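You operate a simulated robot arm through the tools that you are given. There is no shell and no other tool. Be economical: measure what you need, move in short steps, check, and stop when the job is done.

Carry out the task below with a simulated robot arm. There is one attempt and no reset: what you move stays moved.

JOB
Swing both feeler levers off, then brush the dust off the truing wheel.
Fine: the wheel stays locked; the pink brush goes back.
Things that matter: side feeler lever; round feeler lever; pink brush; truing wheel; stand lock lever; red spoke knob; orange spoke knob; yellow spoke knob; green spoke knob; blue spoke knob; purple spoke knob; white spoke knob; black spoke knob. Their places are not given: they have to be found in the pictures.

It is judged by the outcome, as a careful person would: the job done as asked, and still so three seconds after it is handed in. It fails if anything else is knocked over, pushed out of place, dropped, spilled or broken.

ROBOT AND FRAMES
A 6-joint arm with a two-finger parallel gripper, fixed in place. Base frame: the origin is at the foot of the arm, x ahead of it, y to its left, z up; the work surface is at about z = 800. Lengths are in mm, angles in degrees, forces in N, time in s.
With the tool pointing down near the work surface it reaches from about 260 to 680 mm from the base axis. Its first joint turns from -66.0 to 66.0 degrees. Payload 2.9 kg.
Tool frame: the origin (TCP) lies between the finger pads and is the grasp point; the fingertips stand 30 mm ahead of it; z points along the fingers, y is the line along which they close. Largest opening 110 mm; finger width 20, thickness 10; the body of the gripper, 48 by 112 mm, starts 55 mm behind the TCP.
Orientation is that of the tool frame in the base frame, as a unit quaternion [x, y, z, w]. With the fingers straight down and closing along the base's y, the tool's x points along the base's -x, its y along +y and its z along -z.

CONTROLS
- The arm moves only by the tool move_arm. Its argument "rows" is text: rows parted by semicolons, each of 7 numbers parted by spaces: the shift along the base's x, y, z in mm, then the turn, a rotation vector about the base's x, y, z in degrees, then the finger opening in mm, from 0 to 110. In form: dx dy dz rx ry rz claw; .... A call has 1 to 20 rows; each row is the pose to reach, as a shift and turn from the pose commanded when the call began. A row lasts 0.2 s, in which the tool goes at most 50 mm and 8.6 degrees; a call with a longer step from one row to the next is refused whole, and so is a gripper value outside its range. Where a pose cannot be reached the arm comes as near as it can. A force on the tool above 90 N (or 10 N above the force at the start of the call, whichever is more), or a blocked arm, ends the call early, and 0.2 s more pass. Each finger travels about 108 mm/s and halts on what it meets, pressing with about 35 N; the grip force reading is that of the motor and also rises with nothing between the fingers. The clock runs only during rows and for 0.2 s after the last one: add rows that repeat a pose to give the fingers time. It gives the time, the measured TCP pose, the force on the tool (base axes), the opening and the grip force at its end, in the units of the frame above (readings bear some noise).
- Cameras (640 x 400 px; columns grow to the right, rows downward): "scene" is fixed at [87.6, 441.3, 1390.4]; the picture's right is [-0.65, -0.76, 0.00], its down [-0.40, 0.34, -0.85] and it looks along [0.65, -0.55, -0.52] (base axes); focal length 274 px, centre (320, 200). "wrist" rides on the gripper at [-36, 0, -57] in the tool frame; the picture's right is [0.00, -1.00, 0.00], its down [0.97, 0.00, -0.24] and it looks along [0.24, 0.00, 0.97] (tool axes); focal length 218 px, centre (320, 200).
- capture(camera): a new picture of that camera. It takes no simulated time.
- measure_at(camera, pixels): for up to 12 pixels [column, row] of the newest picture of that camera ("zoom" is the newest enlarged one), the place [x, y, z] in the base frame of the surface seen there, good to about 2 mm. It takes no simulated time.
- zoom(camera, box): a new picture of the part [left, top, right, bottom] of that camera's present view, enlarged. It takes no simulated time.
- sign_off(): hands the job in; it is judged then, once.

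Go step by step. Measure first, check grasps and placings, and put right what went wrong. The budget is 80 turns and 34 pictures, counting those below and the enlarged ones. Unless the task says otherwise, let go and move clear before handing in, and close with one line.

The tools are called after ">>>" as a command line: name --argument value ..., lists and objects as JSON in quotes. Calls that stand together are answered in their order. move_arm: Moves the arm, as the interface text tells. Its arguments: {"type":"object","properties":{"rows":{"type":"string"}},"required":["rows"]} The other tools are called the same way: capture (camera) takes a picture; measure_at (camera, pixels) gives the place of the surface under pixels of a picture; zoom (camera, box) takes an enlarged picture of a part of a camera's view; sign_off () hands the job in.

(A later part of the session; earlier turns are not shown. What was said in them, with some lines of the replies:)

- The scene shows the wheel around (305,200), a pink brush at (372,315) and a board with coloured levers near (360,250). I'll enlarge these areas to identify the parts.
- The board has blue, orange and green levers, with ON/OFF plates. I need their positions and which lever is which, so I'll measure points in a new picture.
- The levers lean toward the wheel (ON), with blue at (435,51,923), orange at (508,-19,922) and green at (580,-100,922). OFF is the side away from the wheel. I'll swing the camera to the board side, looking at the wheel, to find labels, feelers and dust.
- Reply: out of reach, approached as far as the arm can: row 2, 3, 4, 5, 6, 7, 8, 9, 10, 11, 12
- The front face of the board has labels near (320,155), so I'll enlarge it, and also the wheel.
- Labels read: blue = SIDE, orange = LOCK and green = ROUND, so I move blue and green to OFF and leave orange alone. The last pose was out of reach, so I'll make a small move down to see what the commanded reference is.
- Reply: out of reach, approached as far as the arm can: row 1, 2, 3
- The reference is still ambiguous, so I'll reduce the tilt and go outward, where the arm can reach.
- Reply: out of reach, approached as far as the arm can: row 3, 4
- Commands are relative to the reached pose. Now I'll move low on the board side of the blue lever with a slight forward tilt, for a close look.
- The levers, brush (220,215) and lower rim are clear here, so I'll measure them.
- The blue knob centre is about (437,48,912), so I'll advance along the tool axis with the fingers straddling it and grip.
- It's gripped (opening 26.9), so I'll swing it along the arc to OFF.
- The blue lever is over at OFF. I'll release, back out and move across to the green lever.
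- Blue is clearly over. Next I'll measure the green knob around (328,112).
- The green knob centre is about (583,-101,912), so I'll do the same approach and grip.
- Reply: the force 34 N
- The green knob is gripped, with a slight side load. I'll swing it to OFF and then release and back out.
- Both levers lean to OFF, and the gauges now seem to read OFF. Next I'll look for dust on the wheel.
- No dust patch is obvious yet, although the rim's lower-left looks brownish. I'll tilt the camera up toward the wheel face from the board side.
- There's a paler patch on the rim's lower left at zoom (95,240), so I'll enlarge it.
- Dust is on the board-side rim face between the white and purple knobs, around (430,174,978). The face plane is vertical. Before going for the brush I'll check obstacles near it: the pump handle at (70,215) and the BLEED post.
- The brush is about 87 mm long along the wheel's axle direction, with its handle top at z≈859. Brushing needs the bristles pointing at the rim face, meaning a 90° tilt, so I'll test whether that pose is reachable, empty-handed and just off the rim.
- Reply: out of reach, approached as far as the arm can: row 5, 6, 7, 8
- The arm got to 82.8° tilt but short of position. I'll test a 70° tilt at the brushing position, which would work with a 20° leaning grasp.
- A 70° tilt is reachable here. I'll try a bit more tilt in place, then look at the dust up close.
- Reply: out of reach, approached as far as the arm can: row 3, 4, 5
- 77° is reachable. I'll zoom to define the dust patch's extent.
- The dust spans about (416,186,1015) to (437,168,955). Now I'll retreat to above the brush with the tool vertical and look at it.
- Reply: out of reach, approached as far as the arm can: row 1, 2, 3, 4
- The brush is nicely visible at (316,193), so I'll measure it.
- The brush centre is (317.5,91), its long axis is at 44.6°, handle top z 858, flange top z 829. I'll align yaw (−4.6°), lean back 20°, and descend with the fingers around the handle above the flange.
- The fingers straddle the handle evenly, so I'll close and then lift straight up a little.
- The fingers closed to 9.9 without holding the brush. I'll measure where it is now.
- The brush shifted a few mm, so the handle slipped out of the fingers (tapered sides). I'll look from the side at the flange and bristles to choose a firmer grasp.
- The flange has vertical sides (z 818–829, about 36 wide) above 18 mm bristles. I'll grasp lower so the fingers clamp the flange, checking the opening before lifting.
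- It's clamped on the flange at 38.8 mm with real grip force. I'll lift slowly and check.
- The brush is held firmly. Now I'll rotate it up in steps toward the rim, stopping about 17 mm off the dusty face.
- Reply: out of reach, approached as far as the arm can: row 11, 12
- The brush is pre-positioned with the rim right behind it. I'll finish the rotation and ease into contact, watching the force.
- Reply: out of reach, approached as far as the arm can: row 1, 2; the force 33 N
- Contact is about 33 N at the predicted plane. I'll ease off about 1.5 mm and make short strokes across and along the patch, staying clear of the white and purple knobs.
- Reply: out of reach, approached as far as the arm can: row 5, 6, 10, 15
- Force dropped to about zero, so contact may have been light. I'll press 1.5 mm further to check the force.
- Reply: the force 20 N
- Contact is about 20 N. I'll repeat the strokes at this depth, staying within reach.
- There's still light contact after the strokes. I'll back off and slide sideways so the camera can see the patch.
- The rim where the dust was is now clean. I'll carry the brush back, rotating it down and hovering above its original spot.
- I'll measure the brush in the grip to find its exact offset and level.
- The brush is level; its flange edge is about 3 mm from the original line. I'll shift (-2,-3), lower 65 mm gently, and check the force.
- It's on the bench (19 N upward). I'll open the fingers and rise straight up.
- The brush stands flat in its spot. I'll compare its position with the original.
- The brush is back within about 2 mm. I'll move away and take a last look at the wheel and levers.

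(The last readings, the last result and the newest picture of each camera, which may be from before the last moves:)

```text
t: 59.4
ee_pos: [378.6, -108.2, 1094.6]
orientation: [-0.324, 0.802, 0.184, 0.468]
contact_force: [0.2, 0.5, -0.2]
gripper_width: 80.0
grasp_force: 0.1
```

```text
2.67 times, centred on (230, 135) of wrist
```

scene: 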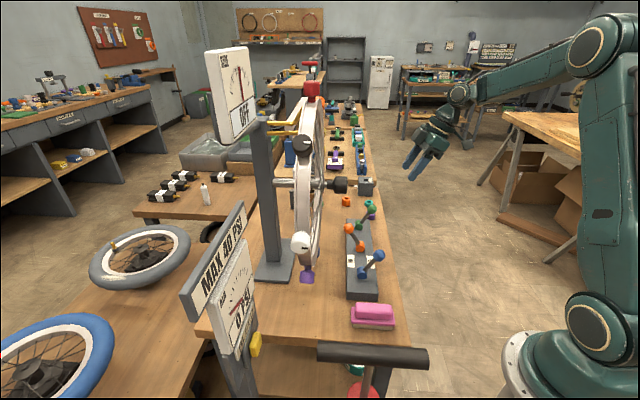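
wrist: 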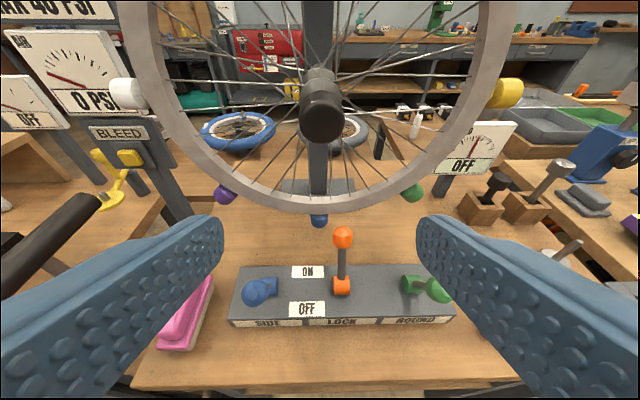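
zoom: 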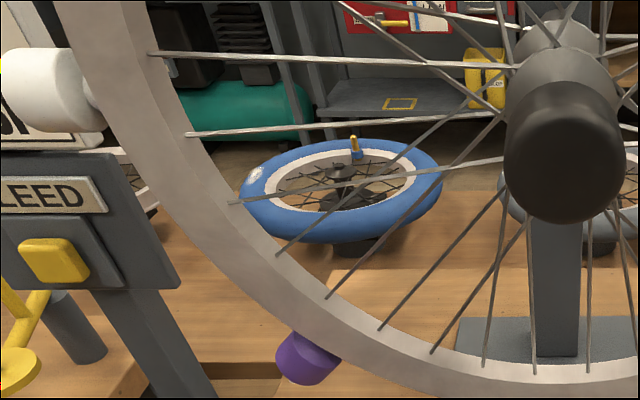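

The patch is clean, the wheel hasn't turned (same knob positions), both feelers read OFF, the lock lever is still ON and the brush is back. The arm is clear, so I'm handing in.

>>> sign_off

```text
The job is handed in.
```

The job is handed in: both feeler levers (side and round) are at OFF, and the dust patch I found on the rim is brushed off. I didn't get a clear view of the top of the wheel or its far side. The wheel is still locked and hasn't turned, and the pink brush is back within about 2 mm of where it started; it slipped from my first grasp and shifted a few mm before I re-gripped it.
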